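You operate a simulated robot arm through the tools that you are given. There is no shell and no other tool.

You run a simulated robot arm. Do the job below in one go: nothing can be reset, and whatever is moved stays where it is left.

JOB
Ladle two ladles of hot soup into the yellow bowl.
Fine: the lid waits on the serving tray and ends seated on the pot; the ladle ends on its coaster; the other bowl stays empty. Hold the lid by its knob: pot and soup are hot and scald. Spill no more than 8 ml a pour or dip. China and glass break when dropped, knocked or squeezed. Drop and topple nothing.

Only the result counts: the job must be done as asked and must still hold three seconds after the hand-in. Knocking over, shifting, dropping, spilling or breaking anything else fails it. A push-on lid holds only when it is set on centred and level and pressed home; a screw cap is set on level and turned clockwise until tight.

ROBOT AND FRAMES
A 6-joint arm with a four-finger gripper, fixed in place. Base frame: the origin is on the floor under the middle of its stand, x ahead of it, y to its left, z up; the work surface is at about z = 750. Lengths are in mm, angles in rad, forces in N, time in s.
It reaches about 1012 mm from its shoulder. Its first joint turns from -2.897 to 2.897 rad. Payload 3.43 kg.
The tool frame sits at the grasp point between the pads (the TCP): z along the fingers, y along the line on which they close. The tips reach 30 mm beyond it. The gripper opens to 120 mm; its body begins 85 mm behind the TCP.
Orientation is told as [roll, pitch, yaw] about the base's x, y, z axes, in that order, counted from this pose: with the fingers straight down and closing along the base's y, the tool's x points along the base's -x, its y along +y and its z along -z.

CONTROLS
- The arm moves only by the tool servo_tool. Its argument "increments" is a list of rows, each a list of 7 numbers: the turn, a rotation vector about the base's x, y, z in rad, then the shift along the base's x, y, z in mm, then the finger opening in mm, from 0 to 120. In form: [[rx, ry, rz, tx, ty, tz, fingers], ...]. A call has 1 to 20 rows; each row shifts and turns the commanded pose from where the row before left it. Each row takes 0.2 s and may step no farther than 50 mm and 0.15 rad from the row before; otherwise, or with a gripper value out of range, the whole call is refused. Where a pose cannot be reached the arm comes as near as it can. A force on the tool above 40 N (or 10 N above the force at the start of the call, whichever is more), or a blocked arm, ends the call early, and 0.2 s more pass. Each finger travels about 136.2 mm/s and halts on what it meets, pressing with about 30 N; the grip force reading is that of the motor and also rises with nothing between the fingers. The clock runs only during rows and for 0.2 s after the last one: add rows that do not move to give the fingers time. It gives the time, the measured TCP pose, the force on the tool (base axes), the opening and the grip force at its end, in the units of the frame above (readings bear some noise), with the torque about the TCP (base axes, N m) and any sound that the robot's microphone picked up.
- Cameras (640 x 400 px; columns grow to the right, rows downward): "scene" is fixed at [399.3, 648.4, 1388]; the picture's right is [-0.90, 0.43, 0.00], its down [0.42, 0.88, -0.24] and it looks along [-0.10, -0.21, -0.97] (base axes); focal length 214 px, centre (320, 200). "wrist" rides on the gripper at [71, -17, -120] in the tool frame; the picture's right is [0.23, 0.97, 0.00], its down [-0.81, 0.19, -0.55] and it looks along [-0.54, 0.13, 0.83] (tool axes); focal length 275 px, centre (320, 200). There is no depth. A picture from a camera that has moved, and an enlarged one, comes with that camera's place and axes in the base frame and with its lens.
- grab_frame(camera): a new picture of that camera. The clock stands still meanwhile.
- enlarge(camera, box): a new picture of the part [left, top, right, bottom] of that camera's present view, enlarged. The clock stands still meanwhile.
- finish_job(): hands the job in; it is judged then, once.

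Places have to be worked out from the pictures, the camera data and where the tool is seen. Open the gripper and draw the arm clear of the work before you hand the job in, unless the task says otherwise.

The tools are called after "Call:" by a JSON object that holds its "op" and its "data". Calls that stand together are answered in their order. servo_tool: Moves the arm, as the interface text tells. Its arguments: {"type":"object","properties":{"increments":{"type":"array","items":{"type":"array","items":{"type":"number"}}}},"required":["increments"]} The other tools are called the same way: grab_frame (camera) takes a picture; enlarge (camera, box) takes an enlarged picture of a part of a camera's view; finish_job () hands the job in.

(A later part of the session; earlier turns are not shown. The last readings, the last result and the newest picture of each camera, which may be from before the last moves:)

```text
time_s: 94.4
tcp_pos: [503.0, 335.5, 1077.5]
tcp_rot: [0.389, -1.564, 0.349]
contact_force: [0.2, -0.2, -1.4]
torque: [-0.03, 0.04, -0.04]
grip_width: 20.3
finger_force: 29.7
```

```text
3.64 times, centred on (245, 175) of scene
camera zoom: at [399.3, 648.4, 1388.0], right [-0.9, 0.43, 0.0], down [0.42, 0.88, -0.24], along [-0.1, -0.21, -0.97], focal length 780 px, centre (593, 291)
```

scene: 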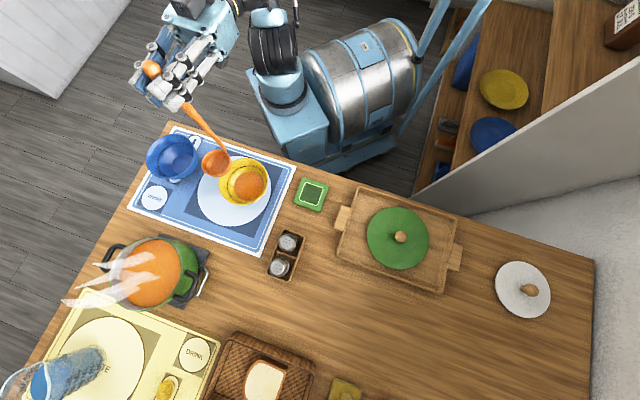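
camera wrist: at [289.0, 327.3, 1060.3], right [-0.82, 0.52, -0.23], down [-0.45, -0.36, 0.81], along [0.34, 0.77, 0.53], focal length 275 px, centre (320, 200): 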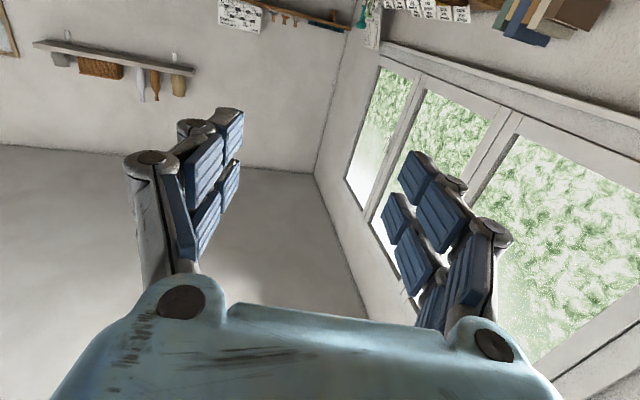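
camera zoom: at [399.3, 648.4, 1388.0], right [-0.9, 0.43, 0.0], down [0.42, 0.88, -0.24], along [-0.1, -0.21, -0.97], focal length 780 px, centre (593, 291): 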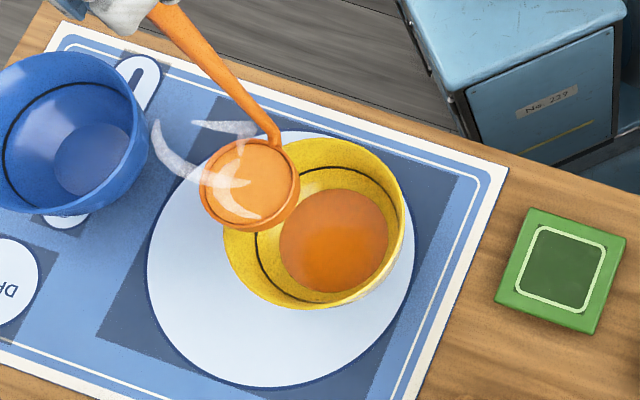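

Aligned as before, so I'll repeat the same slow pour about the lip.

Call:
{"op": "servo_tool", "data": {"increments": [[-0.0443, -0.0405, 0, -8.75, 9.58, 0.5, 5], [-0.0591, -0.0539, 0, -11.71, 12.82, 0, 5], [-0.0591, -0.0539, 0, -11.66, 12.77, -1.3, 5], [-0.0591, -0.0539, 0, -11.56, 12.67, -4.0, 5], [-0.0591, -0.0539, 0, -11.38, 12.47, -5.2, 5], [-0.0591, -0.0539, 0, -11.13, 12.19, -6.5, 5], [-0.0591, -0.0539, 0, -10.8, 11.83, -7.7, 5], [-0.0591, -0.0539, 0, -10.41, 11.4, -8.9, 5], [-0.0591, -0.0539, 0, -9.95, 10.9, -10.0, 5], [-0.0591, -0.0539, 0, -9.43, 10.32, -10.8, 5], [-0.0591, -0.0539, 0, -8.84, 9.68, -11.4, 5], [-0.0591, -0.0539, 0, -8.2, 8.98, -12.4, 5]]}}

Call:
{"op": "enlarge", "data": {"camera": "scene", "box": [180, 90, 340, 230]}}

```text
time_s: 97.0
tcp_pos: [378.8, 472.1, 999.6]
tcp_rot: [-1.566, -0.632, 2.301]
contact_force: [-0.4, -0.6, -0.8]
torque: [0.07, 0.12, 0.04]
grip_width: 20.4
finger_force: 29.9
```

```text
2.86 times, centred on (260, 160) of scene
camera zoom: at [399.3, 648.4, 1388.0], right [-0.9, 0.43, 0.0], down [0.42, 0.88, -0.24], along [-0.1, -0.21, -0.97], focal length 613 px, centre (491, 314)
```

zoom: 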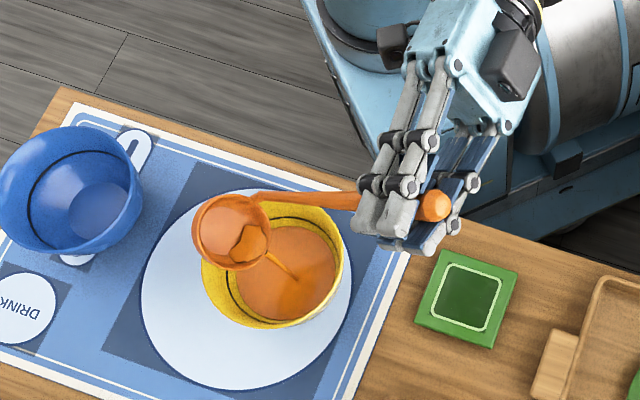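

The pour is going well. I'll finish tilting and hold, stopping slightly higher to stay off the reach limit.

Call:
{"op": "servo_tool", "data": {"increments": [[-0.0591, -0.0539, 0, -7.51, 8.23, -13.3, 5], [-0.0591, -0.0539, 0, -6.77, 7.41, -14.2, 5], [-0.0591, -0.0539, 0, -5.99, 6.56, -14.9, 5], [-0.0591, -0.0539, 0, -5.17, 5.66, -15.6, 5], [-0.0591, -0.0539, 0, -4.3, 4.71, -16.1, 5], [-0.0591, -0.0539, 0, -3.42, 3.74, -16.6, 5], [-0.0591, -0.0539, 0, -2.52, 2.76, -16.9, 5], [-0.0591, -0.0539, 0, -1.6, 1.75, -14.0, 5], [-0.0591, -0.0539, 0, -0.7, 0.7, -6.0, 5], [0, 0, 0, 0, 0, 0, 5], [0, 0, 0, 0, 0, 0, 5], [0, 0, 0, 0, 0, 0, 5], [0, 0, 0, 0, 0, 0, 5], [0, 0, 0, 0, 0, 0, 5], [0, 0, 0, 0, 0, 0, 5]]}}

Call:
{"op": "enlarge", "data": {"camera": "scene", "box": [200, 130, 290, 200]}}

Call:
{"op": "enlarge", "data": {"camera": "scene", "box": [180, 90, 340, 230]}}

```text
time_s: 100.2
tcp_pos: [340.6, 514.4, 873.7]
tcp_rot: [-1.571, 0.088, 2.303]
contact_force: [-0.3, 0.2, -0.3]
torque: [0.12, 0.11, -0.01]
grip_width: 20.2
finger_force: 30.0
```

```text
5.71 times, centred on (245, 165) of scene
camera zoom: at [399.3, 648.4, 1388.0], right [-0.9, 0.43, 0.0], down [0.42, 0.88, -0.24], along [-0.1, -0.21, -0.97], focal length 1226 px, centre (749, 400)
```

zoom: 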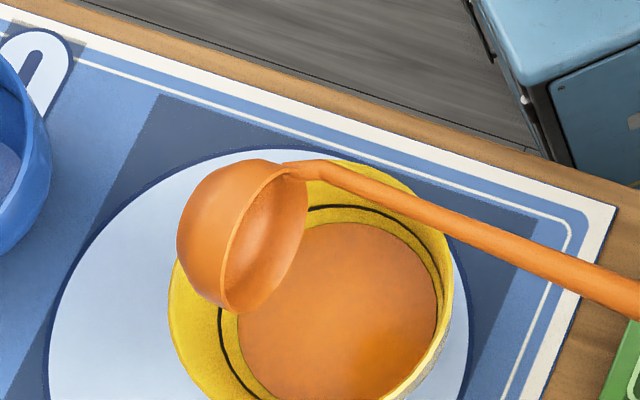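

```text
2.86 times, centred on (260, 160) of scene
camera zoom: at [399.3, 648.4, 1388.0], right [-0.9, 0.43, 0.0], down [0.42, 0.88, -0.24], along [-0.1, -0.21, -0.97], focal length 613 px, centre (491, 314)
```

zoom: 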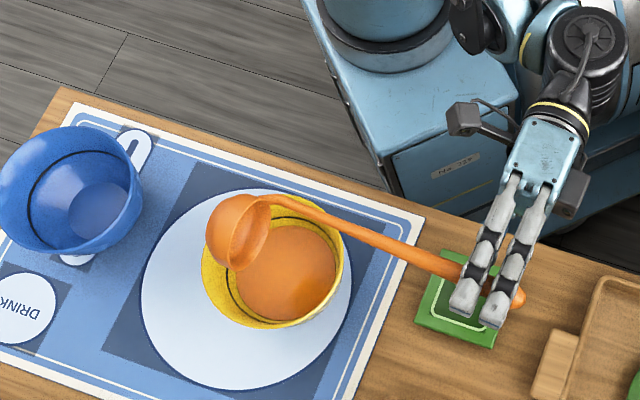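

Both ladlefuls are in the yellow bowl, the ladle is empty, and nothing was spilled. I'll swing the ladle back upright along the reverse path.

Call:
{"op": "servo_tool", "data": {"increments": [[0.0591, 0.0539, 0, 0.5, -2, 8, 5], [0.0591, 0.0539, 0, 0.6, -2, 10, 5], [0.0886, 0.0809, 0, 4.1, -4.5, 25.3, 5], [0.0886, 0.0809, 0, 6.1, -6.7, 24.4, 5], [0.0886, 0.0809, 0, 8.1, -8.8, 23.1, 5], [0.0886, 0.0809, 0, 9.9, -10.8, 21.5, 5], [0.0886, 0.0809, 0, 11.5, -12.6, 21.6, 5], [0.0886, 0.0809, 0, 13.0, -14.3, 20.4, 5], [0.0886, 0.0809, 0, 14.3, -15.7, 18.0, 5], [0.0886, 0.0809, 0, 15.5, -16.9, 15.3, 5], [0.0886, 0.0809, 0, 16.3, -17.9, 12.5, 5], [0.0886, 0.0809, 0, 17.0, -18.6, 9.5, 5], [0.0886, 0.0809, 0, 17.4, -19.0, 6.5, 5], [0.0886, 0.0809, 0, 17.5, -19.2, 3.4, 5], [0.0443, 0.0405, 0, 8.8, -9.6, 3, 5], [0, 0, 0, 0, 0, 10, 5], [0, 0, 0, 0, 0, 12, 5], [0, 0, 0, 0, 0, 8, 5], [0, 0, 0, 0, 0, 0, 5]]}}

Call:
{"op": "enlarge", "data": {"camera": "scene", "box": [130, 40, 310, 220]}}

```text
time_s: 104.2
tcp_pos: [501.7, 335.1, 1124.6]
tcp_rot: [0.354, -1.564, 0.385]
contact_force: [-1.2, -0.1, -0.5]
torque: [-0.04, 0.05, -0.03]
grip_width: 20.6
finger_force: 30.5
```

```text
2.22 times, centred on (220, 130) of scene
camera zoom: at [399.3, 648.4, 1388.0], right [-0.9, 0.43, 0.0], down [0.42, 0.88, -0.24], along [-0.1, -0.21, -0.97], focal length 477 px, centre (542, 356)
```

zoom: 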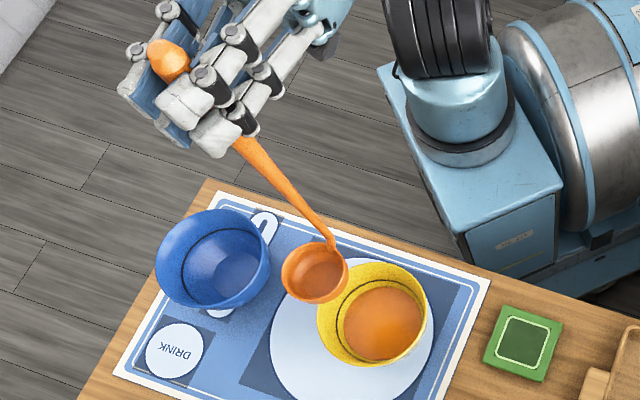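

The ladle hangs upright and empty. I'll take it back above its coaster, turning the hand back to its original direction.

Call:
{"op": "servo_tool", "data": {"increments": [[0, 0, 0.02, -8.3, 5.6, 0, 5], [0, 0, 0.027, -16.6, 11.2, 0, 5], [0, 0, 0.03, -23.2, 15.7, 0, 5], [0, 0, 0.03, -26.5, 18.0, 0, 5], [0, 0, 0.03, -26.5, 18.0, 0, 5], [0, 0, 0.03, -24.8, 16.8, 0, 5], [0, 0, 0.03, -21.5, 14.6, 0, 5], [0, 0, 0.03, -14.9, 10.1, 0, 5], [0, 0, 0.027, -9.9, 6.7, 0, 5], [0, 0, 0.015, -5.0, 3.4, 0, 5], [0, 0, 0, -1.3, 0.8, 0, 5], [0, 0, 0, 0, 0, 0, 5]]}}

Call:
{"op": "enlarge", "data": {"camera": "scene", "box": [250, 60, 370, 240]}}

```text
time_s: 106.8
tcp_pos: [322.2, 456.9, 1125.5]
tcp_rot: [0.302, -1.562, 0.709]
contact_force: [0.0, 0.4, -1.7]
torque: [-0.03, 0.04, 0.01]
grip_width: 20.8
finger_force: 30.4
```

```text
2.22 times, centred on (310, 150) of scene
camera zoom: at [399.3, 648.4, 1388.0], right [-0.9, 0.43, 0.0], down [0.42, 0.88, -0.24], along [-0.1, -0.21, -0.97], focal length 477 px, centre (342, 311)
```

zoom: 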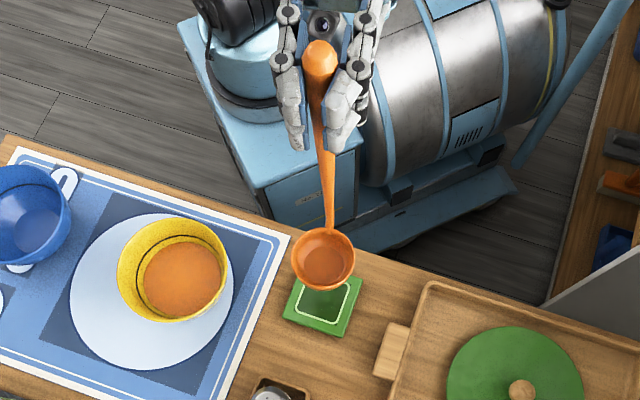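

The ladle is over the coaster. I'll lower it to about 12 mm above its resting height and compare with the original picture.

Call:
{"op": "servo_tool", "data": {"increments": [[0, 0, 0, 0.5, -0.4, -8, 5], [0, 0, 0, 0.5, -0.5, -18, 5], [0, 0, 0, 0, 0, -24, 5], [0, 0, 0, 0, 0, -24, 5], [0, 0, 0, 0, 0, -18, 5], [0, 0, 0, 0, 0, -12, 5], [0, 0, 0, 0, 0, -6, 5], [0, 0, 0, 0, 0, -3, 5], [0, 0, 0, 0, 0, 0, 5]]}}

Call:
{"op": "enlarge", "data": {"camera": "scene", "box": [285, 120, 345, 220]}}

```text
time_s: 108.8
tcp_pos: [323.6, 455.7, 1011.8]
tcp_rot: [0.299, -1.564, 0.713]
contact_force: [0.3, -0.1, -0.2]
torque: [0.0, -0.03, 0.0]
grip_width: 20.0
finger_force: 29.6
```

```text
4.00 times, centred on (315, 170) of scene
camera zoom: at [399.3, 648.4, 1388.0], right [-0.9, 0.43, 0.0], down [0.42, 0.88, -0.24], along [-0.1, -0.21, -0.97], focal length 858 px, centre (340, 320)
```

zoom: 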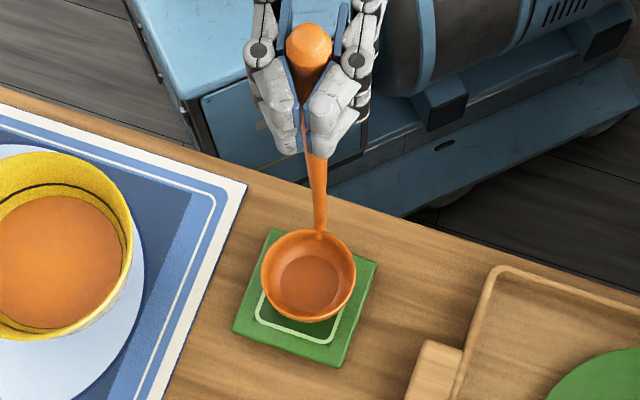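

The ladle is hanging about 1.9° off from how it originally stood, with its bowl shifted about (-6.5, -2.6) mm. I'll correct that tilt with a small hand rotation before setting it down.

Call:
{"op": "servo_tool", "data": {"increments": [[0.006, -0.015, 0, 0, 0, 0, 5], [0.006, -0.015, 0, 0, 0, 0, 5], [0, 0, 0, 0, 0, 0, 5], [0, 0, 0, 0, 0, 0, 5]]}}

Call:
{"op": "enlarge", "data": {"camera": "scene", "box": [285, 120, 345, 220]}}

Call:
{"op": "enlarge", "data": {"camera": "scene", "box": [290, 165, 340, 215]}}

```text
time_s: 109.8
tcp_pos: [322.7, 456.9, 1011.4]
tcp_rot: [-2.399, -1.547, -2.874]
contact_force: [-0.8, 0.0, -1.0]
torque: [0.01, 0.02, -0.01]
grip_width: 19.9
finger_force: 30.4
```

```text
4.00 times, centred on (315, 170) of scene
camera zoom: at [399.3, 648.4, 1388.0], right [-0.9, 0.43, 0.0], down [0.42, 0.88, -0.24], along [-0.1, -0.21, -0.97], focal length 858 px, centre (340, 320)
```

zoom: 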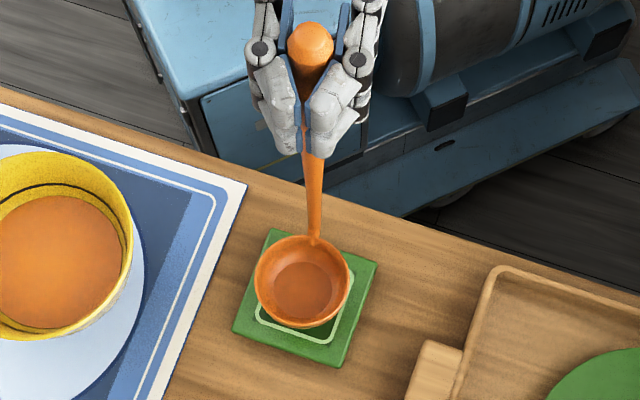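

```text
8.00 times, centred on (315, 190) of scene
camera zoom: at [399.3, 648.4, 1388.0], right [-0.9, 0.43, 0.0], down [0.42, 0.88, -0.24], along [-0.1, -0.21, -0.97], focal length 1716 px, centre (360, 280)
```

zoom: 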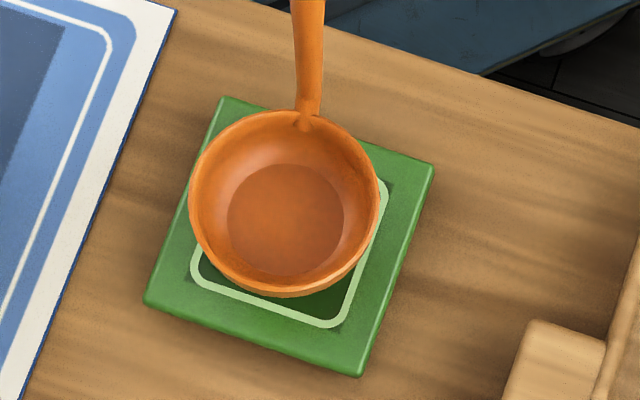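

Comparing handle line and bowl more carefully, the ladle was actually vertical before that rotation. It had only slid about 4.5 mm toward the palm and spun slightly about its axis. I'll undo the tilt and instead translate so the bowl returns to its original spot on the coaster.

Call:
{"op": "servo_tool", "data": {"increments": [[-0.006, 0.015, 0, 2, 0.5, 0, 5], [-0.006, 0.015, 0, 3, 1.0, 0, 5], [0, 0, 0, 1.5, 0.5, 0, 5], [0, 0, 0, 0, 0, 0, 5], [0, 0, 0, 0, 0, 0, 5]]}}

Call:
{"op": "enlarge", "data": {"camera": "scene", "box": [285, 120, 345, 220]}}

Call:
{"op": "enlarge", "data": {"camera": "scene", "box": [290, 165, 340, 215]}}

```text
time_s: 111.0
tcp_pos: [328.5, 459.3, 1011.0]
tcp_rot: [0.298, -1.561, 0.71]
contact_force: [0.5, -0.2, -0.5]
torque: [-0.02, -0.01, 0.02]
grip_width: 20.1
finger_force: 30.6
```

```text
4.00 times, centred on (315, 170) of scene
camera zoom: at [399.3, 648.4, 1388.0], right [-0.9, 0.43, 0.0], down [0.42, 0.88, -0.24], along [-0.1, -0.21, -0.97], focal length 858 px, centre (340, 320)
```

zoom: 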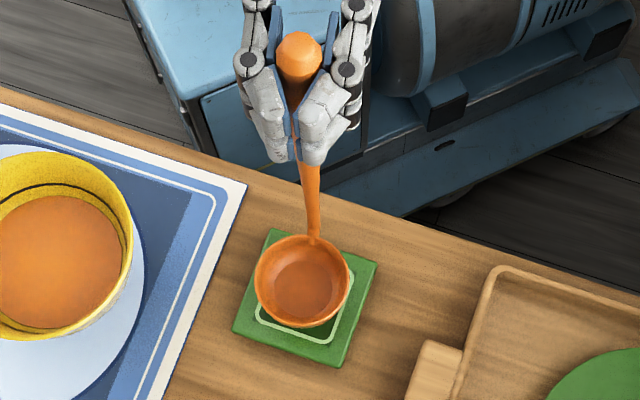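

```text
8.00 times, centred on (315, 190) of scene
camera zoom: at [399.3, 648.4, 1388.0], right [-0.9, 0.43, 0.0], down [0.42, 0.88, -0.24], along [-0.1, -0.21, -0.97], focal length 1716 px, centre (360, 280)
```

zoom: 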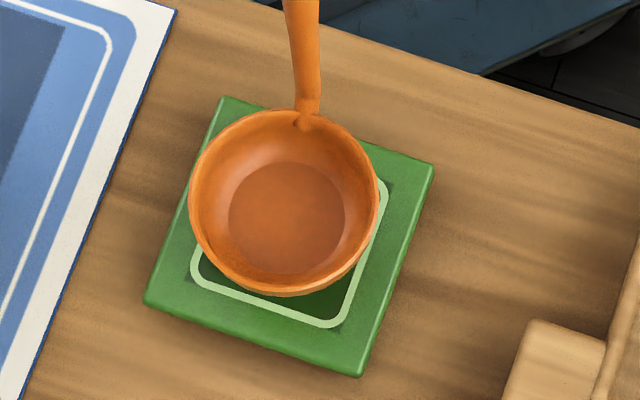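

Now the ladle is vertical, with its bowl over the original spot on the coaster. I'll lower it slowly to contact.

Call:
{"op": "servo_tool", "data": {"increments": [[0, 0, 0, 0, 0, -3, 5], [0, 0, 0, 0, 0, -3, 5], [0, 0, 0, 0, 0, -2, 5], [0, 0, 0, 0, 0, -1.5, 5], [0, 0, 0, 0, 0, 0, 5]]}}

Call:
{"op": "enlarge", "data": {"camera": "scene", "box": [290, 165, 340, 215]}}

```text
time_s: 112.2
tcp_pos: [329.9, 458.2, 1001.4]
tcp_rot: [0.3, -1.561, 0.712]
contact_force: [-1.0, 0.9, -0.7]
torque: [-0.02, 0.01, 0.01]
grip_width: 19.7
finger_force: 30.1
```

```text
8.00 times, centred on (315, 190) of scene
camera zoom: at [399.3, 648.4, 1388.0], right [-0.9, 0.43, 0.0], down [0.42, 0.88, -0.24], along [-0.1, -0.21, -0.97], focal length 1716 px, centre (360, 280)
```

zoom: 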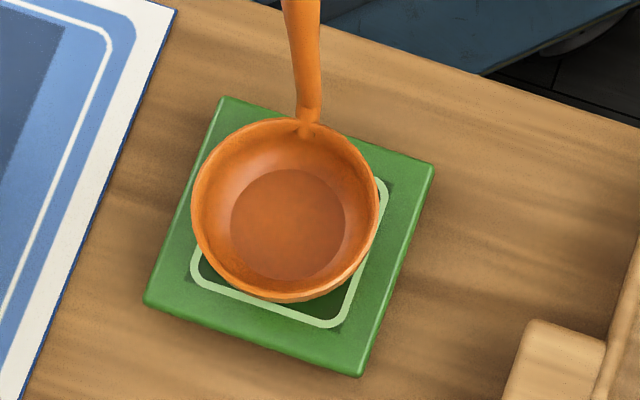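

No contact yet, and the bowl is within about 1.5 mm of its original image place. I'll continue down in 1 mm steps.

Call:
{"op": "servo_tool", "data": {"increments": [[0, 0, 0, 0, 0, -1, 5], [0, 0, 0, 0, 0, -1, 5], [0, 0, 0, 0, 0, 0, 5]]}}

```text
time_s: 113.0
tcp_pos: [329.9, 457.3, 999.3]
tcp_rot: [0.298, -1.561, 0.713]
contact_force: [-0.2, -0.1, -0.6]
torque: [-0.04, -0.02, 0.01]
grip_width: 19.9
finger_force: 30.6
```

Call:
{"op": "servo_tool", "data": {"increments": [[0, 0, 0, 0, 0, -1, 5], [0, 0, 0, 0, 0, -1, 5], [0, 0, 0, 0, 0, 0, 5]]}}

Call:
{"op": "enlarge", "data": {"camera": "scene", "box": [290, 165, 340, 215]}}

```text
time_s: 113.8
tcp_pos: [329.8, 457.7, 999.3]
tcp_rot: [0.286, -1.565, 0.722]
contact_force: [-0.6, -0.6, 16.4]
torque: [0.23, -0.1, 0.0]
grip_width: 19.9
finger_force: 30.6
```

```text
8.00 times, centred on (315, 190) of scene
camera zoom: at [399.3, 648.4, 1388.0], right [-0.9, 0.43, 0.0], down [0.42, 0.88, -0.24], along [-0.1, -0.21, -0.97], focal length 1716 px, centre (360, 280)
```

zoom: 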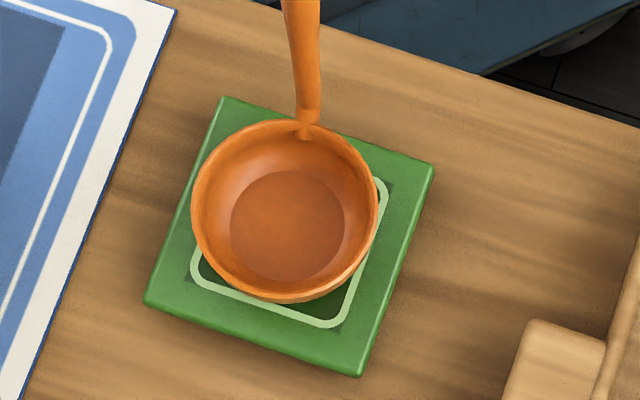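

The ladle has touched down, with 16 N of push and the contact biased to the handle side, so it leans very slightly back. I'll compare the handle's lean with the original picture before releasing.

Call:
{"op": "enlarge", "data": {"camera": "scene", "box": [285, 120, 345, 220]}}

Call:
{"op": "enlarge", "data": {"camera": "scene", "box": [295, 125, 335, 155]}}

```text
4.00 times, centred on (315, 170) of scene
camera zoom: at [399.3, 648.4, 1388.0], right [-0.9, 0.43, 0.0], down [0.42, 0.88, -0.24], along [-0.1, -0.21, -0.97], focal length 858 px, centre (340, 320)
```

zoom: 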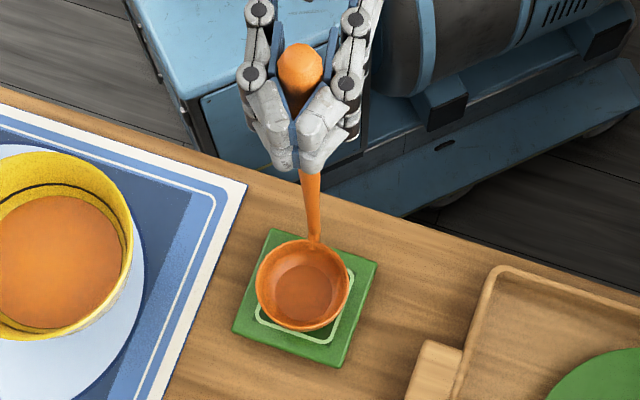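

```text
13.33 times, centred on (315, 140) of scene
camera zoom: at [399.3, 648.4, 1388.0], right [-0.9, 0.43, 0.0], down [0.42, 0.88, -0.24], along [-0.1, -0.21, -0.97], focal length 2860 px, centre (387, 1000)
```

zoom: 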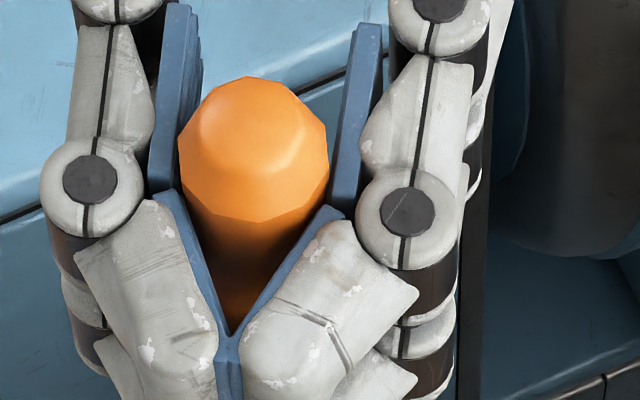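

The fingers wrap around the handle, and the ladle leans back only about 0.6°. I'll ease the press off, pivot it forward by that amount about its base, and check the contact.

Call:
{"op": "servo_tool", "data": {"increments": [[0, 0, 0, 0, 0, 1.5, 5], [-0.006, 0, 0, 0, 1.4, 0, 5], [-0.006, 0, 0, 0, 1.4, 0, 5], [0, 0, 0, 0, 0, 0, 5], [0, 0, 0, 0, 0, -0.8, 5], [0, 0, 0, 0, 0, 0, 5]]}}

Call:
{"op": "enlarge", "data": {"camera": "scene", "box": [285, 120, 345, 220]}}

```text
time_s: 115.2
tcp_pos: [329.1, 460.6, 999.3]
tcp_rot: [-0.226, -1.553, 1.237]
contact_force: [-0.6, 0.6, 3.7]
torque: [0.17, -0.12, -0.01]
grip_width: 19.9
finger_force: 29.1
```

```text
4.00 times, centred on (315, 170) of scene
camera zoom: at [399.3, 648.4, 1388.0], right [-0.9, 0.43, 0.0], down [0.42, 0.88, -0.24], along [-0.1, -0.21, -0.97], focal length 858 px, centre (340, 320)
```

zoom: 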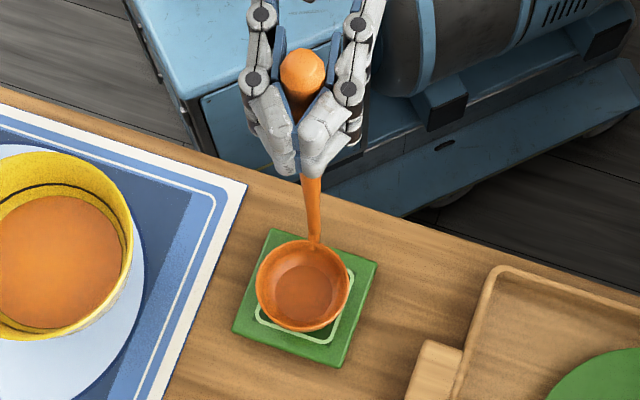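

The handle now matches its original stance, with contact force only 3.7 N. I'll open the fingers slowly.

Call:
{"op": "servo_tool", "data": {"increments": [[0, 0, 0, 0, 0, 0, 16], [0, 0, 0, 0, 0, 0, 22], [0, 0, 0, 0, 0, 0, 26], [0, 0, 0, 0, 0, 0, 32], [0, 0, 0, 0, 0, 0, 40], [0, 0, 0, 0, 0, 0, 40]]}}

Call:
{"op": "enlarge", "data": {"camera": "scene", "box": [285, 120, 345, 220]}}

Call:
{"op": "enlarge", "data": {"camera": "scene", "box": [295, 115, 335, 145]}}

```text
time_s: 116.6
tcp_pos: [329.8, 461.0, 998.3]
tcp_rot: [-0.213, -1.553, 1.224]
contact_force: [-0.3, 0.1, 0.2]
torque: [0.0, 0.04, -0.02]
grip_width: 39.9
finger_force: 0.0
```

```text
4.00 times, centred on (315, 170) of scene
camera zoom: at [399.3, 648.4, 1388.0], right [-0.9, 0.43, 0.0], down [0.42, 0.88, -0.24], along [-0.1, -0.21, -0.97], focal length 858 px, centre (340, 320)
```

zoom: 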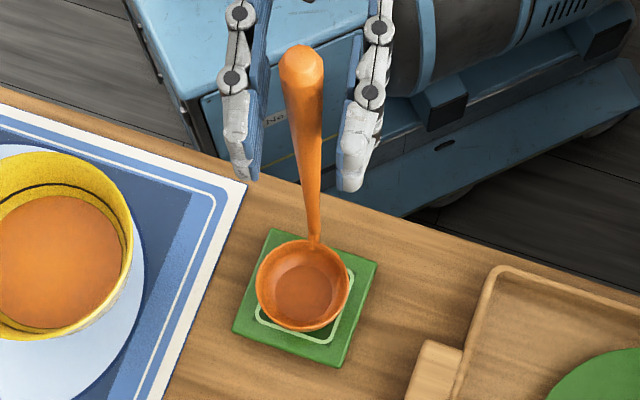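

```text
13.33 times, centred on (315, 130) of scene
camera zoom: at [399.3, 648.4, 1388.0], right [-0.9, 0.43, 0.0], down [0.42, 0.88, -0.24], along [-0.1, -0.21, -0.97], focal length 2860 px, centre (387, 1133)
```

zoom: 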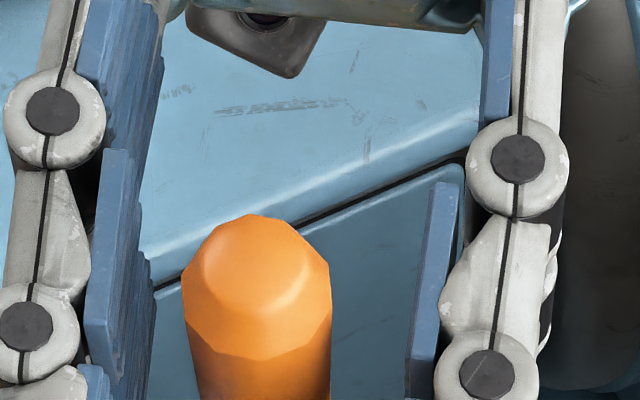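

The ladle stands freely upright on its coaster. I'll open wide and raise the hand straight up clear of the handle.

Call:
{"op": "servo_tool", "data": {"increments": [[0, 0, 0, 0, 0, 0, 55], [0, 0, 0, 0, 0, 0, 75], [0, 0, 0, 0, 0, 0, 90], [0, 0, 0, 0, 0, 8, 90], [0, 0, 0, 0, 0, 18, 90], [0, 0, 0, 0, 0, 28, 90], [0, 0, 0, 0, 0, 30, 90], [0, 0, 0, 0, 0, 30, 90], [0, 0, 0, 0, 0, 18, 90], [0, 0, 0, 0, 0, 8, 90], [0, 0, 0, 0, 0, 0, 90]]}}

Call:
{"op": "grab_frame", "data": {"camera": "scene"}}

Call:
{"op": "enlarge", "data": {"camera": "scene", "box": [285, 120, 345, 220]}}

```text
time_s: 119.0
tcp_pos: [330.3, 460.6, 1139.1]
tcp_rot: [-0.212, -1.554, 1.222]
contact_force: [-0.7, 0.2, -0.4]
torque: [0.02, 0.03, 0.01]
grip_width: 90.0
finger_force: 0.0
```

```text
taken
```

scene: 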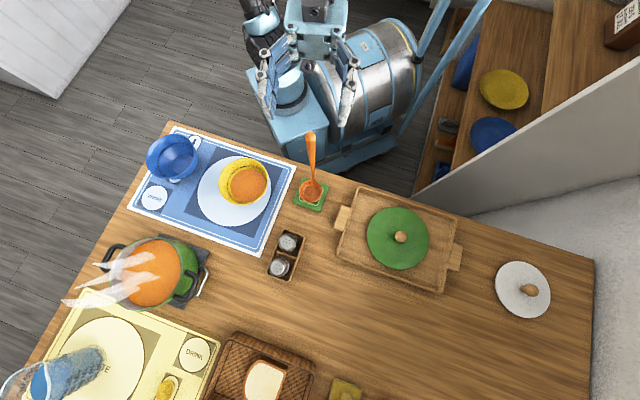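

```text
4.00 times, centred on (315, 170) of scene
camera zoom: at [399.3, 648.4, 1388.0], right [-0.9, 0.43, 0.0], down [0.42, 0.88, -0.24], along [-0.1, -0.21, -0.97], focal length 858 px, centre (340, 320)
```

zoom: 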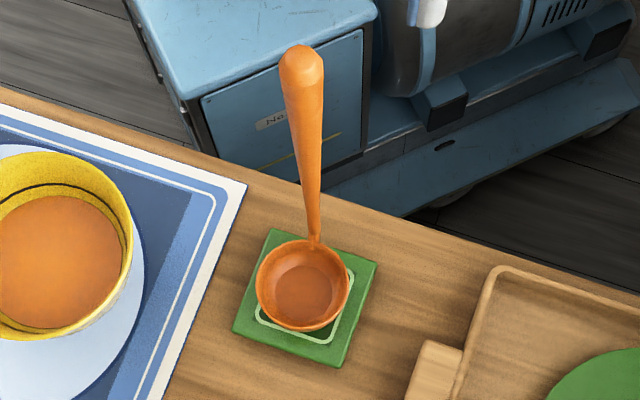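

The ladle is back on its coaster. Now I'll swing the hand back to fingers-down, high above the ladle.

Call:
{"op": "servo_tool", "data": {"increments": [[-0.06, 0.0377, 0, 0, 0, 0, 90], [-0.12, 0.0754, 0, 0, 0, 0, 90], [-0.12, 0.0754, 0, 0, 0, 0, 90], [-0.12, 0.0754, 0, 0, 0, 0, 90], [-0.12, 0.0754, 0, 0, 0, 0, 90], [-0.12, 0.0754, 0, 0, 0, 0, 90], [-0.12, 0.0754, 0, 0, 0, 0, 90], [-0.12, 0.0754, 0, 0, 0, 0, 90], [-0.12, 0.0754, 0, 0, 0, 0, 90], [-0.12, 0.0754, 0, 0, 0, 0, 90], [-0.12, 0.0754, 0, 0, 0, 0, 90], [-0.056, 0.0352, 0, 0, 0, 0, 90], [0, 0, 0, 0, 0, 0, 90]]}}

```text
time_s: 121.8
tcp_pos: [328.5, 460.6, 1139.1]
tcp_rot: [0.004, 0.003, 1.016]
contact_force: [-0.1, 0.3, -0.4]
torque: [-0.04, -0.02, -0.03]
grip_width: 89.9
finger_force: 0.2
```

Fingers are down again. I'll move over to the lid on the tray, descending along the way, and open for the knob.

Call:
{"op": "servo_tool", "data": {"increments": [[0, 0, 0, -4.4, 7.4, -2, 90], [0, -0.004, -0.025, -10.3, 17.3, -8, 90], [0, 0, -0.026, -14.7, 24.7, -16, 90], [0, 0, -0.026, -16.1, 27.1, -20, 90], [0, 0, -0.026, -16.1, 27.1, -20, 90], [0, 0, -0.026, -16.1, 27.1, -20, 90], [0, 0, -0.026, -16.1, 27.1, -20, 90], [0, 0, -0.026, -16.1, 27.1, -20, 90], [0, 0, -0.026, -14.7, 24.7, -19, 90], [0, 0, -0.026, -11.7, 19.7, -17, 90], [0, 0, -0.026, -7.3, 12.3, -11, 90], [0, 0, -0.022, -2.9, 4.9, -6, 90], [0, 0, 0, 0, 0, 0, 90]]}}

Call:
{"op": "grab_frame", "data": {"camera": "wrist"}}

```text
time_s: 124.6
tcp_pos: [183.1, 708.0, 959.8]
tcp_rot: [-0.005, 0.0, 0.734]
contact_force: [0.0, 0.0, 0.0]
torque: [0.0, 0.02, 0.01]
grip_width: 89.9
finger_force: 0.1
```

```text
taken
camera wrist: at [141.4, 647.1, 1080.8], right [-0.82, 0.57, 0.0], down [0.47, 0.69, 0.55], along [0.32, 0.45, -0.83], focal length 275 px, centre (320, 200)
```

wrist: 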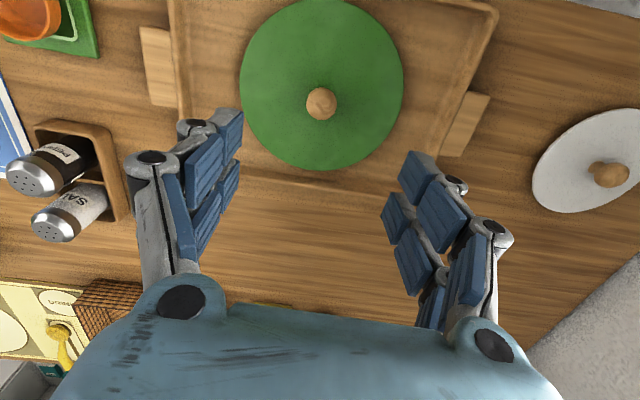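

The knob sits where I left it. I'll descend to about z 850 and verify centring.

Call:
{"op": "servo_tool", "data": {"increments": [[0.002, 0.0017, 0, -0.4, -0.3, -8, 90], [0.0017, 0.0016, 0, -0.5, -0.3, -18, 90], [0, 0, 0, -0.3, -0.2, -24, 90], [0, 0, 0, 0, 0, -24, 90], [0, 0, 0, 0, 0, -20, 85], [0, 0, 0, 0, 0, -10, 80], [0, 0, 0, 0, 0, -5, 75], [0, 0, 0, 0, 0, 0, 75]]}}

Call:
{"op": "enlarge", "data": {"camera": "wrist", "box": [220, 80, 420, 230]}}

```text
time_s: 126.4
tcp_pos: [182.4, 706.9, 851.1]
tcp_rot: [0.002, 0.0, 0.734]
contact_force: [0.6, -0.2, -0.3]
torque: [0.03, 0.02, 0.02]
grip_width: 75.3
finger_force: 0.0
```

```text
2.67 times, centred on (320, 155) of wrist
camera zoom: at [140.3, 645.9, 972.3], right [-0.82, 0.57, 0.0], down [0.47, 0.68, 0.55], along [0.31, 0.46, -0.83], focal length 734 px, centre (320, 320)
```

zoom: 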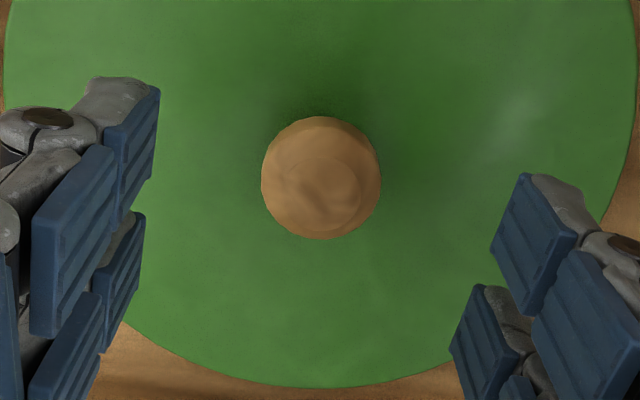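

The knob looks centred laterally but possibly a few millimetres lower than expected. I'll cross-check with the scene camera.

Call:
{"op": "enlarge", "data": {"camera": "scene", "box": [350, 190, 450, 280]}}

Call:
{"op": "enlarge", "data": {"camera": "wrist", "box": [290, 90, 350, 140]}}

```text
4.44 times, centred on (400, 235) of scene
camera zoom: at [399.3, 648.4, 1388.0], right [-0.9, 0.43, 0.0], down [0.42, 0.88, -0.24], along [-0.1, -0.21, -0.97], focal length 953 px, centre (-36, 44)
```

zoom: 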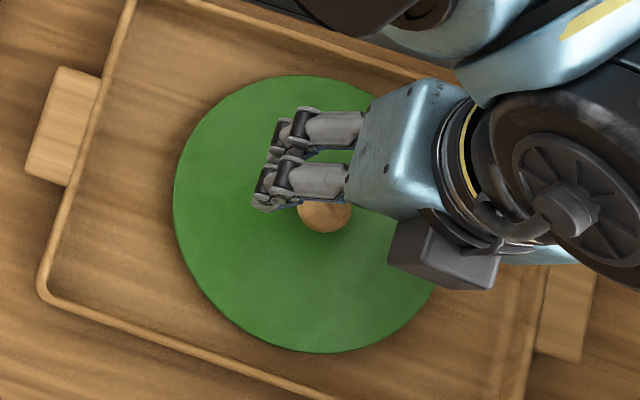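

```text
8.00 times, centred on (320, 115) of wrist
camera zoom: at [140.3, 645.9, 972.3], right [-0.82, 0.57, 0.0], down [0.47, 0.68, 0.55], along [0.31, 0.46, -0.83], focal length 2202 px, centre (320, 880)
```

zoom: 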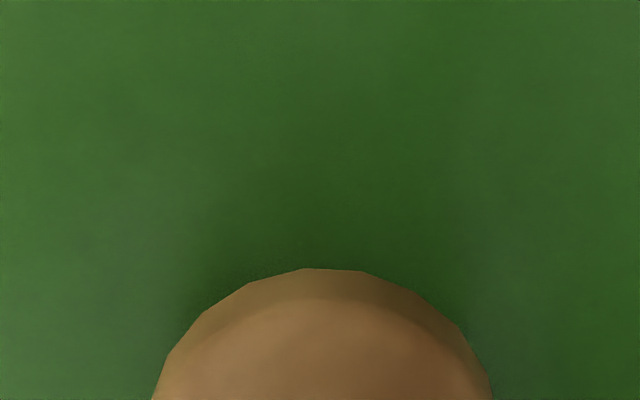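

Triangulation puts the ball at (182.3, 707.3, ~797). I'll lower to TCP z ≈ 804 for a slightly deeper grip and close gently.

Call:
{"op": "servo_tool", "data": {"increments": [[0, 0, 0, 0, 0.2, -10, 70], [0, 0, 0, 0, 0.2, -14, 64], [0, 0, 0, 0, 0, -12, 60], [0, 0, 0, 0, 0, -7, 60], [0, 0, 0, 0, 0, -4, 60], [0, 0, 0, 0, 0, 0, 60]]}}

Call:
{"op": "enlarge", "data": {"camera": "wrist", "box": [220, 110, 420, 260]}}

```text
time_s: 127.8
tcp_pos: [181.1, 707.9, 803.7]
tcp_rot: [0.002, 0.0, 0.735]
contact_force: [0.6, -0.2, 0.5]
torque: [-0.01, -0.01, 0.01]
grip_width: 59.9
finger_force: 0.1
```

```text
2.67 times, centred on (320, 185) of wrist
camera zoom: at [140.2, 646.5, 925.0], right [-0.82, 0.57, 0.0], down [0.47, 0.68, 0.55], along [0.31, 0.46, -0.83], focal length 734 px, centre (320, 240)
```

zoom: 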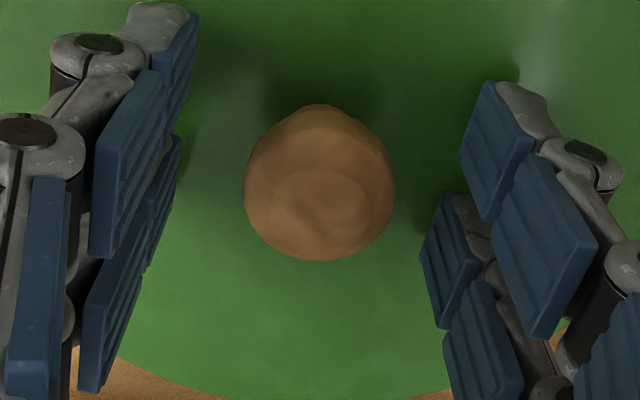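

The ball is centred and sits slightly deeper between the pads than last time. Closing gently.

Call:
{"op": "servo_tool", "data": {"increments": [[0, 0, 0, 0, 0, 0, 48], [0, 0, 0, 0, 0, 0, 40], [0, 0, 0, 0, 0, 0, 34], [0, 0, 0, 0, 0, 0, 28], [0, 0, 0, 0, 0, 0, 22], [0, 0, 0, 0, 0, 0, 16], [0, 0, 0, 0, 0, 0, 10], [0, 0, 0, 0, 0, 0, 10]]}}

Call:
{"op": "enlarge", "data": {"camera": "wrist", "box": [220, 110, 420, 260]}}

```text
time_s: 129.6
tcp_pos: [180.6, 706.1, 803.1]
tcp_rot: [0.001, 0.0, 0.736]
contact_force: [0.3, -1.2, 0.5]
torque: [0.0, -0.02, 0.0]
grip_width: 26.9
finger_force: 29.8
```

```text
2.67 times, centred on (320, 185) of wrist
camera zoom: at [140.2, 646.5, 925.0], right [-0.82, 0.57, 0.0], down [0.47, 0.69, 0.55], along [0.31, 0.46, -0.83], focal length 734 px, centre (320, 240)
```

zoom: 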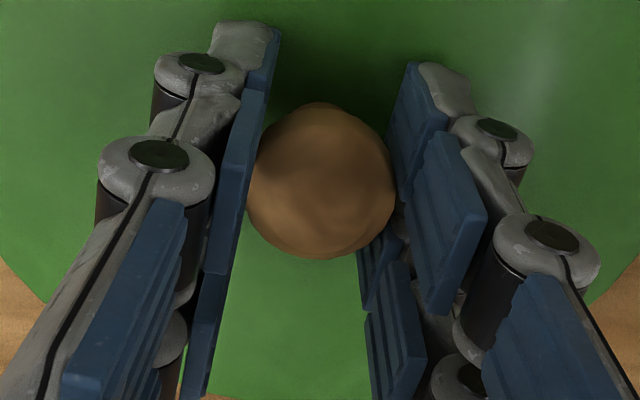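

The knob is gripped again at 26.9 mm. I'll lift the lid slowly off the tray.

Call:
{"op": "servo_tool", "data": {"increments": [[0, 0, 0, 0, 0, 2, 10], [0, 0, 0, 0, 0, 5, 10], [0, 0, 0, 0, 0, 10, 10], [0, 0, 0, 0, 0, 16, 10], [0, 0, 0, 0, 0, 22, 10], [0, 0, 0, 0, 0, 26, 10], [0, 0, 0, 0, 0, 26, 10], [0, 0, 0, 0, 0, 22, 10], [0, 0, 0, 0, 0, 15, 10], [0, 0, 0, 0, 0, 8, 10], [0, 0, 0, 0, 0, 3, 10], [0, 0, 0, 0, 0, 0, 10]]}}

Call:
{"op": "grab_frame", "data": {"camera": "wrist"}}

Call:
{"op": "enlarge", "data": {"camera": "scene", "box": [320, 150, 480, 290]}}

```text
time_s: 132.2
tcp_pos: [182.0, 707.5, 958.7]
tcp_rot: [0.001, -0.001, 0.734]
contact_force: [0.2, 0.4, -2.6]
torque: [0.01, -0.02, -0.03]
grip_width: 27.0
finger_force: 29.6
```

```text
taken
camera wrist: at [140.9, 646.5, 1080.0], right [-0.82, 0.57, 0.0], down [0.47, 0.69, 0.55], along [0.31, 0.46, -0.83], focal length 275 px, centre (320, 200)
```

wrist: 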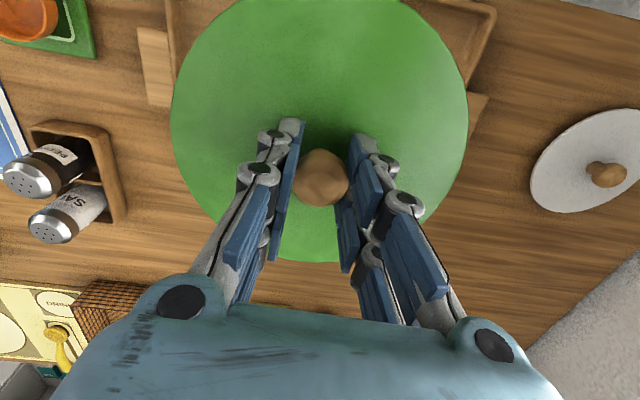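

```text
2.86 times, centred on (400, 220) of scene
camera zoom: at [399.3, 648.4, 1388.0], right [-0.9, 0.43, 0.0], down [0.42, 0.88, -0.24], along [-0.1, -0.21, -0.97], focal length 613 px, centre (91, 143)
```

zoom: 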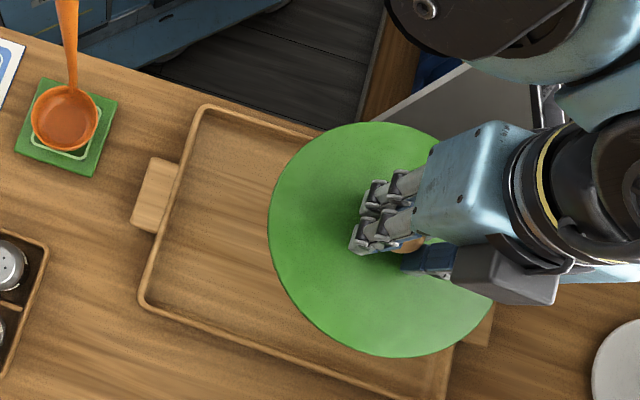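

The lid is held firmly and level, about 13 mm deeper in the grip than on the first trip. I'll carry it back along the same arc toward the pot.

Call:
{"op": "servo_tool", "data": {"increments": [[0, 0, 0, 8, -2.3, 0, 10], [0, 0, 0, 17, -5, 1, 10], [0, 0, 0, 24, -7, 1, 10], [0, 0, 0, 26, -7.5, 1, 10], [0, 0, 0, 26, -7.5, 0, 10], [0, 0, 0, 27, -7.2, 0, 10], [0, 0, 0, 27, -6.3, 1, 10], [0, 0, 0, 27, -6.3, 1, 10], [0, 0, 0, 27, -6.3, 2, 10], [0, 0, 0, 27, -6.3, 2, 10], [0, 0, 0, 27, -7, 2, 10], [0, 0, 0, 27, -8, 2, 10], [0, 0, 0, 28, -13, 2, 10], [0, 0, 0, 28, -14, 2, 10], [0, 0, 0, 28, -14, 2, 10], [0, 0, 0, 26, -13, 2, 10], [0, 0, 0, 20, -9, 2, 10], [0, 0, 0, 11, -5, 1, 10], [0, 0, 0, 5, -2, 0, 10], [0, 0, 0, 0, 0, 0, 10]]}}

Call:
{"op": "grab_frame", "data": {"camera": "wrist"}}

Call:
{"op": "grab_frame", "data": {"camera": "scene"}}

```text
time_s: 136.4
tcp_pos: [618.2, 560.1, 982.3]
tcp_rot: [0.001, 0.001, 0.734]
contact_force: [-0.1, 0.0, -1.2]
torque: [0.0, -0.01, -0.01]
grip_width: 27.2
finger_force: 30.1
```

```text
taken
camera wrist: at [576.6, 499.4, 1103.3], right [-0.82, 0.57, 0.0], down [0.47, 0.69, 0.55], along [0.31, 0.46, -0.83], focal length 275 px, centre (320, 200)
```

wrist: 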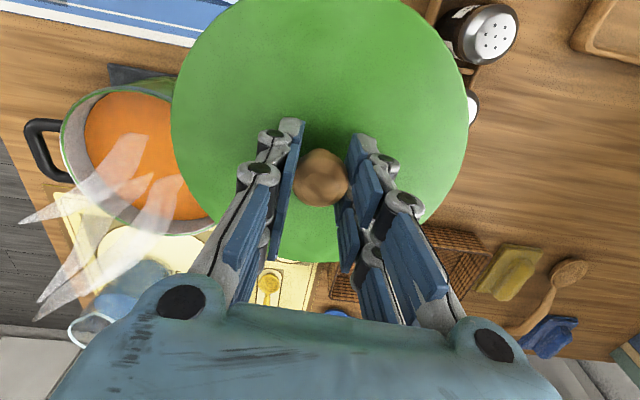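

```text
taken
```

scene: 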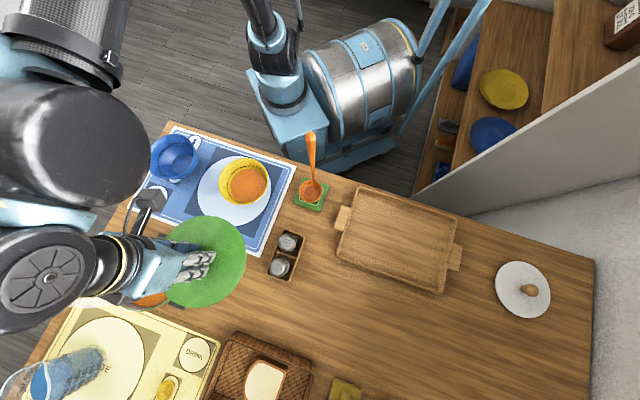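

The grip is unchanged and the lid is level. I'll continue in toward the robot side of the pot, then outward and down to hover above it at z ≈ 930.

Call:
{"op": "servo_tool", "data": {"increments": [[0, 0, 0, 6.2, -5.0, 0, 10], [0, 0, 0, 14.0, -11.3, 0, 10], [0, 0, 0, 20.3, -16.3, 0, 10], [0, 0, 0, 21.8, -17.6, 0, 10], [0, 0, 0, 21.8, -17.6, 0, 10], [0, 0, 0, 18.7, -15.0, 0, 10], [0, 0, 0, 12.5, -10.0, 0, 10], [0, 0, 0, 6.2, -5.0, 0, 10], [0, 0, 0, 3.3, -0.8, -2, 10], [0, 0, 0, 6, 5, -5, 10], [0, 0, 0, 10, 10, -9, 10], [0, 0, 0, 11, 10, -10, 10], [0, 0, 0, 10, 9.5, -10, 10], [0, 0, 0, 9, 8.6, -9, 10], [0, 0, 0, 6, 6, -6, 10], [0, 0, 0, 1.8, 3, -2, 10], [0, 0, 0, 0, 0, 0, 10]]}}

Call:
{"op": "grab_frame", "data": {"camera": "wrist"}}

Call:
{"op": "enlarge", "data": {"camera": "scene", "box": [60, 200, 240, 340]}}

```text
time_s: 140.0
tcp_pos: [796.6, 514.4, 929.0]
tcp_rot: [0.001, 0.0, 0.735]
contact_force: [-0.3, 0.8, -1.8]
torque: [-0.02, -0.01, 0.02]
grip_width: 26.9
finger_force: 30.1
```

```text
taken
camera wrist: at [755.0, 453.8, 1049.8], right [-0.82, 0.57, 0.0], down [0.47, 0.69, 0.55], along [0.31, 0.46, -0.83], focal length 275 px, centre (320, 200)
```

wrist: 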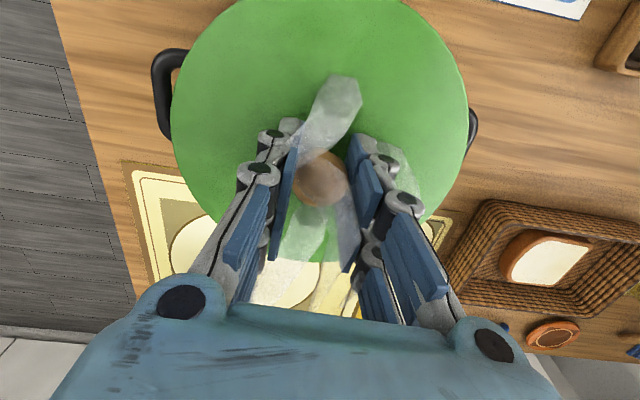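

```text
2.86 times, centred on (150, 270) of scene
camera zoom: at [399.3, 648.4, 1388.0], right [-0.9, 0.43, 0.0], down [0.42, 0.88, -0.24], along [-0.1, -0.21, -0.97], focal length 613 px, centre (806, 0)
```

zoom: 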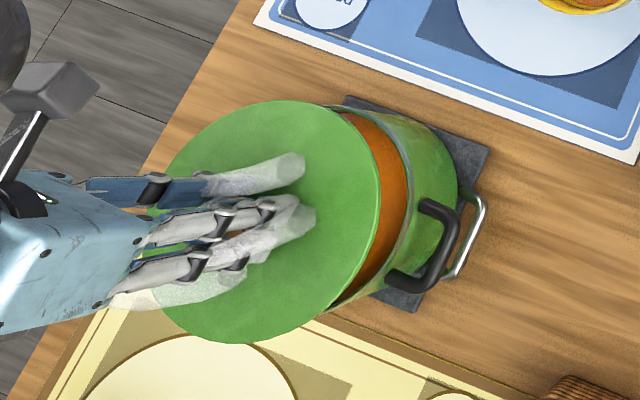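

The lid hovers over the pot at z 929. I'll lower it to just above seating height, about 3 mm short, and check alignment.

Call:
{"op": "servo_tool", "data": {"increments": [[0, 0, 0, 0.1, -0.4, -6, 10], [0, 0, 0, 0.1, -0.4, -10, 10], [0, 0, 0, 0, 0, -10, 10], [0, 0, 0, 0, 0, -7, 10], [0, 0, 0, 0, 0, -4, 10], [0, 0, 0, 0, 0, -2, 10], [0, 0, 0, 0, 0, 0, 10]]}}

Call:
{"op": "enlarge", "data": {"camera": "scene", "box": [80, 220, 220, 320]}}

Call:
{"op": "enlarge", "data": {"camera": "wrist", "box": [140, 0, 500, 280]}}

```text
time_s: 141.6
tcp_pos: [796.4, 513.0, 889.9]
tcp_rot: [0.003, -0.002, 0.733]
contact_force: [0.0, 0.2, -1.8]
torque: [-0.03, 0.04, -0.01]
grip_width: 26.9
finger_force: 30.1
```

```text
4.00 times, centred on (150, 270) of scene
camera zoom: at [399.3, 648.4, 1388.0], right [-0.9, 0.43, 0.0], down [0.42, 0.88, -0.24], along [-0.1, -0.21, -0.97], focal length 858 px, centre (1000, -80)
```

zoom: 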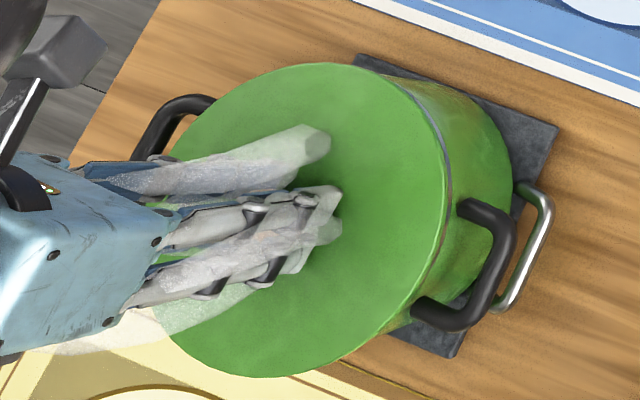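

```text
1.43 times, centred on (320, 140) of wrist
camera zoom: at [755.2, 452.3, 1011.2], right [-0.82, 0.57, 0.0], down [0.47, 0.69, 0.55], along [0.31, 0.46, -0.83], focal length 393 px, centre (320, 286)
```

zoom: 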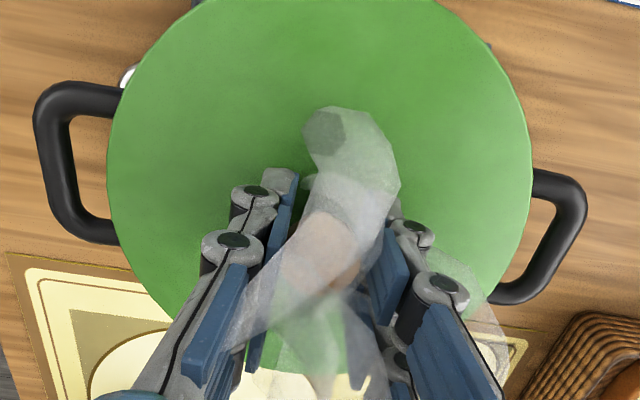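

Alignment matches the original seated picture with about 4.5 mm left to go. I'll lower in 1 mm steps while watching the force.

Call:
{"op": "servo_tool", "data": {"increments": [[0, 0, 0, 0, 0.3, -1.5, 10], [0, 0, 0, 0, 0.2, -1, 10], [0, 0, 0, 0, 0, -1, 10], [0, 0, 0, 0, 0, 0, 10]]}}

```text
time_s: 142.6
tcp_pos: [796.6, 513.7, 886.6]
tcp_rot: [0.001, -0.001, 0.735]
contact_force: [6.8, 3.6, 19.5]
torque: [0.05, -0.16, 0.02]
grip_width: 27.0
finger_force: 30.5
```

First contact: 19.5 N up, plus a sideways force pointing away from the robot, so the flange is touching the near side of the rim. I'll ease up slightly and shift about 1 mm outward.

Call:
{"op": "servo_tool", "data": {"increments": [[0, 0, 0, 0, 0, 0.7, 10], [0, 0, 0, 0.9, 0.5, 0, 10], [0, 0, 0, 0, 0, 0, 10]]}}

```text
time_s: 143.4
tcp_pos: [796.9, 513.4, 888.5]
tcp_rot: [0.001, 0.0, 0.735]
contact_force: [-3.4, -0.7, -0.9]
torque: [-0.06, 0.11, -0.04]
grip_width: 26.8
finger_force: 30.0
```

The sideways force flipped slightly, so the true centre lies in between. I'll move back 0.3 mm and press down gently.

Call:
{"op": "servo_tool", "data": {"increments": [[0, 0, 0, -0.3, -0.1, 0, 10], [0, 0, 0, 0, 0, -0.8, 10], [0, 0, 0, 0, 0, -0.8, 10], [0, 0, 0, 0, 0, 0, 10]]}}

```text
time_s: 144.4
tcp_pos: [796.9, 513.4, 887.2]
tcp_rot: [0.001, 0.0, 0.735]
contact_force: [4.5, 6.2, 19.9]
torque: [0.15, -0.16, 0.03]
grip_width: 27.3
finger_force: 29.9
```

The contact is now nearly central under the knob with 20 N. I'll check the lid-to-pot gap against the original seated picture.

Call:
{"op": "enlarge", "data": {"camera": "scene", "box": [80, 220, 220, 320]}}

Call:
{"op": "enlarge", "data": {"camera": "scene", "box": [155, 230, 205, 310]}}

```text
4.00 times, centred on (150, 270) of scene
camera zoom: at [399.3, 648.4, 1388.0], right [-0.9, 0.43, 0.0], down [0.42, 0.88, -0.24], along [-0.1, -0.21, -0.97], focal length 858 px, centre (1000, -80)
```

zoom: 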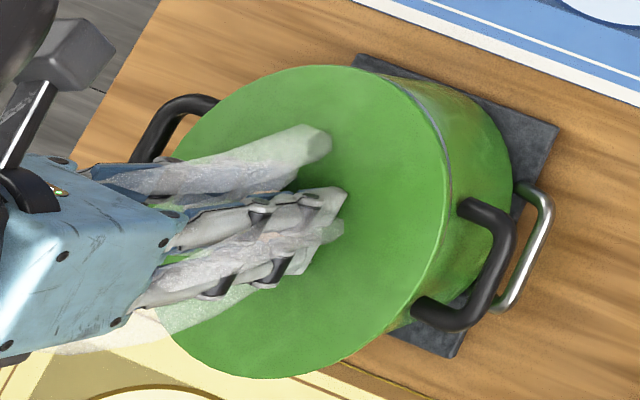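

```text
5.00 times, centred on (180, 270) of scene
camera zoom: at [399.3, 648.4, 1388.0], right [-0.9, 0.43, 0.0], down [0.42, 0.88, -0.24], along [-0.1, -0.21, -0.97], focal length 1072 px, centre (1020, -150)
```

zoom: 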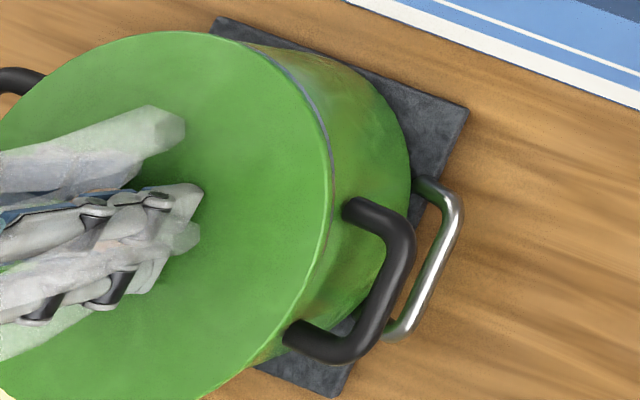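

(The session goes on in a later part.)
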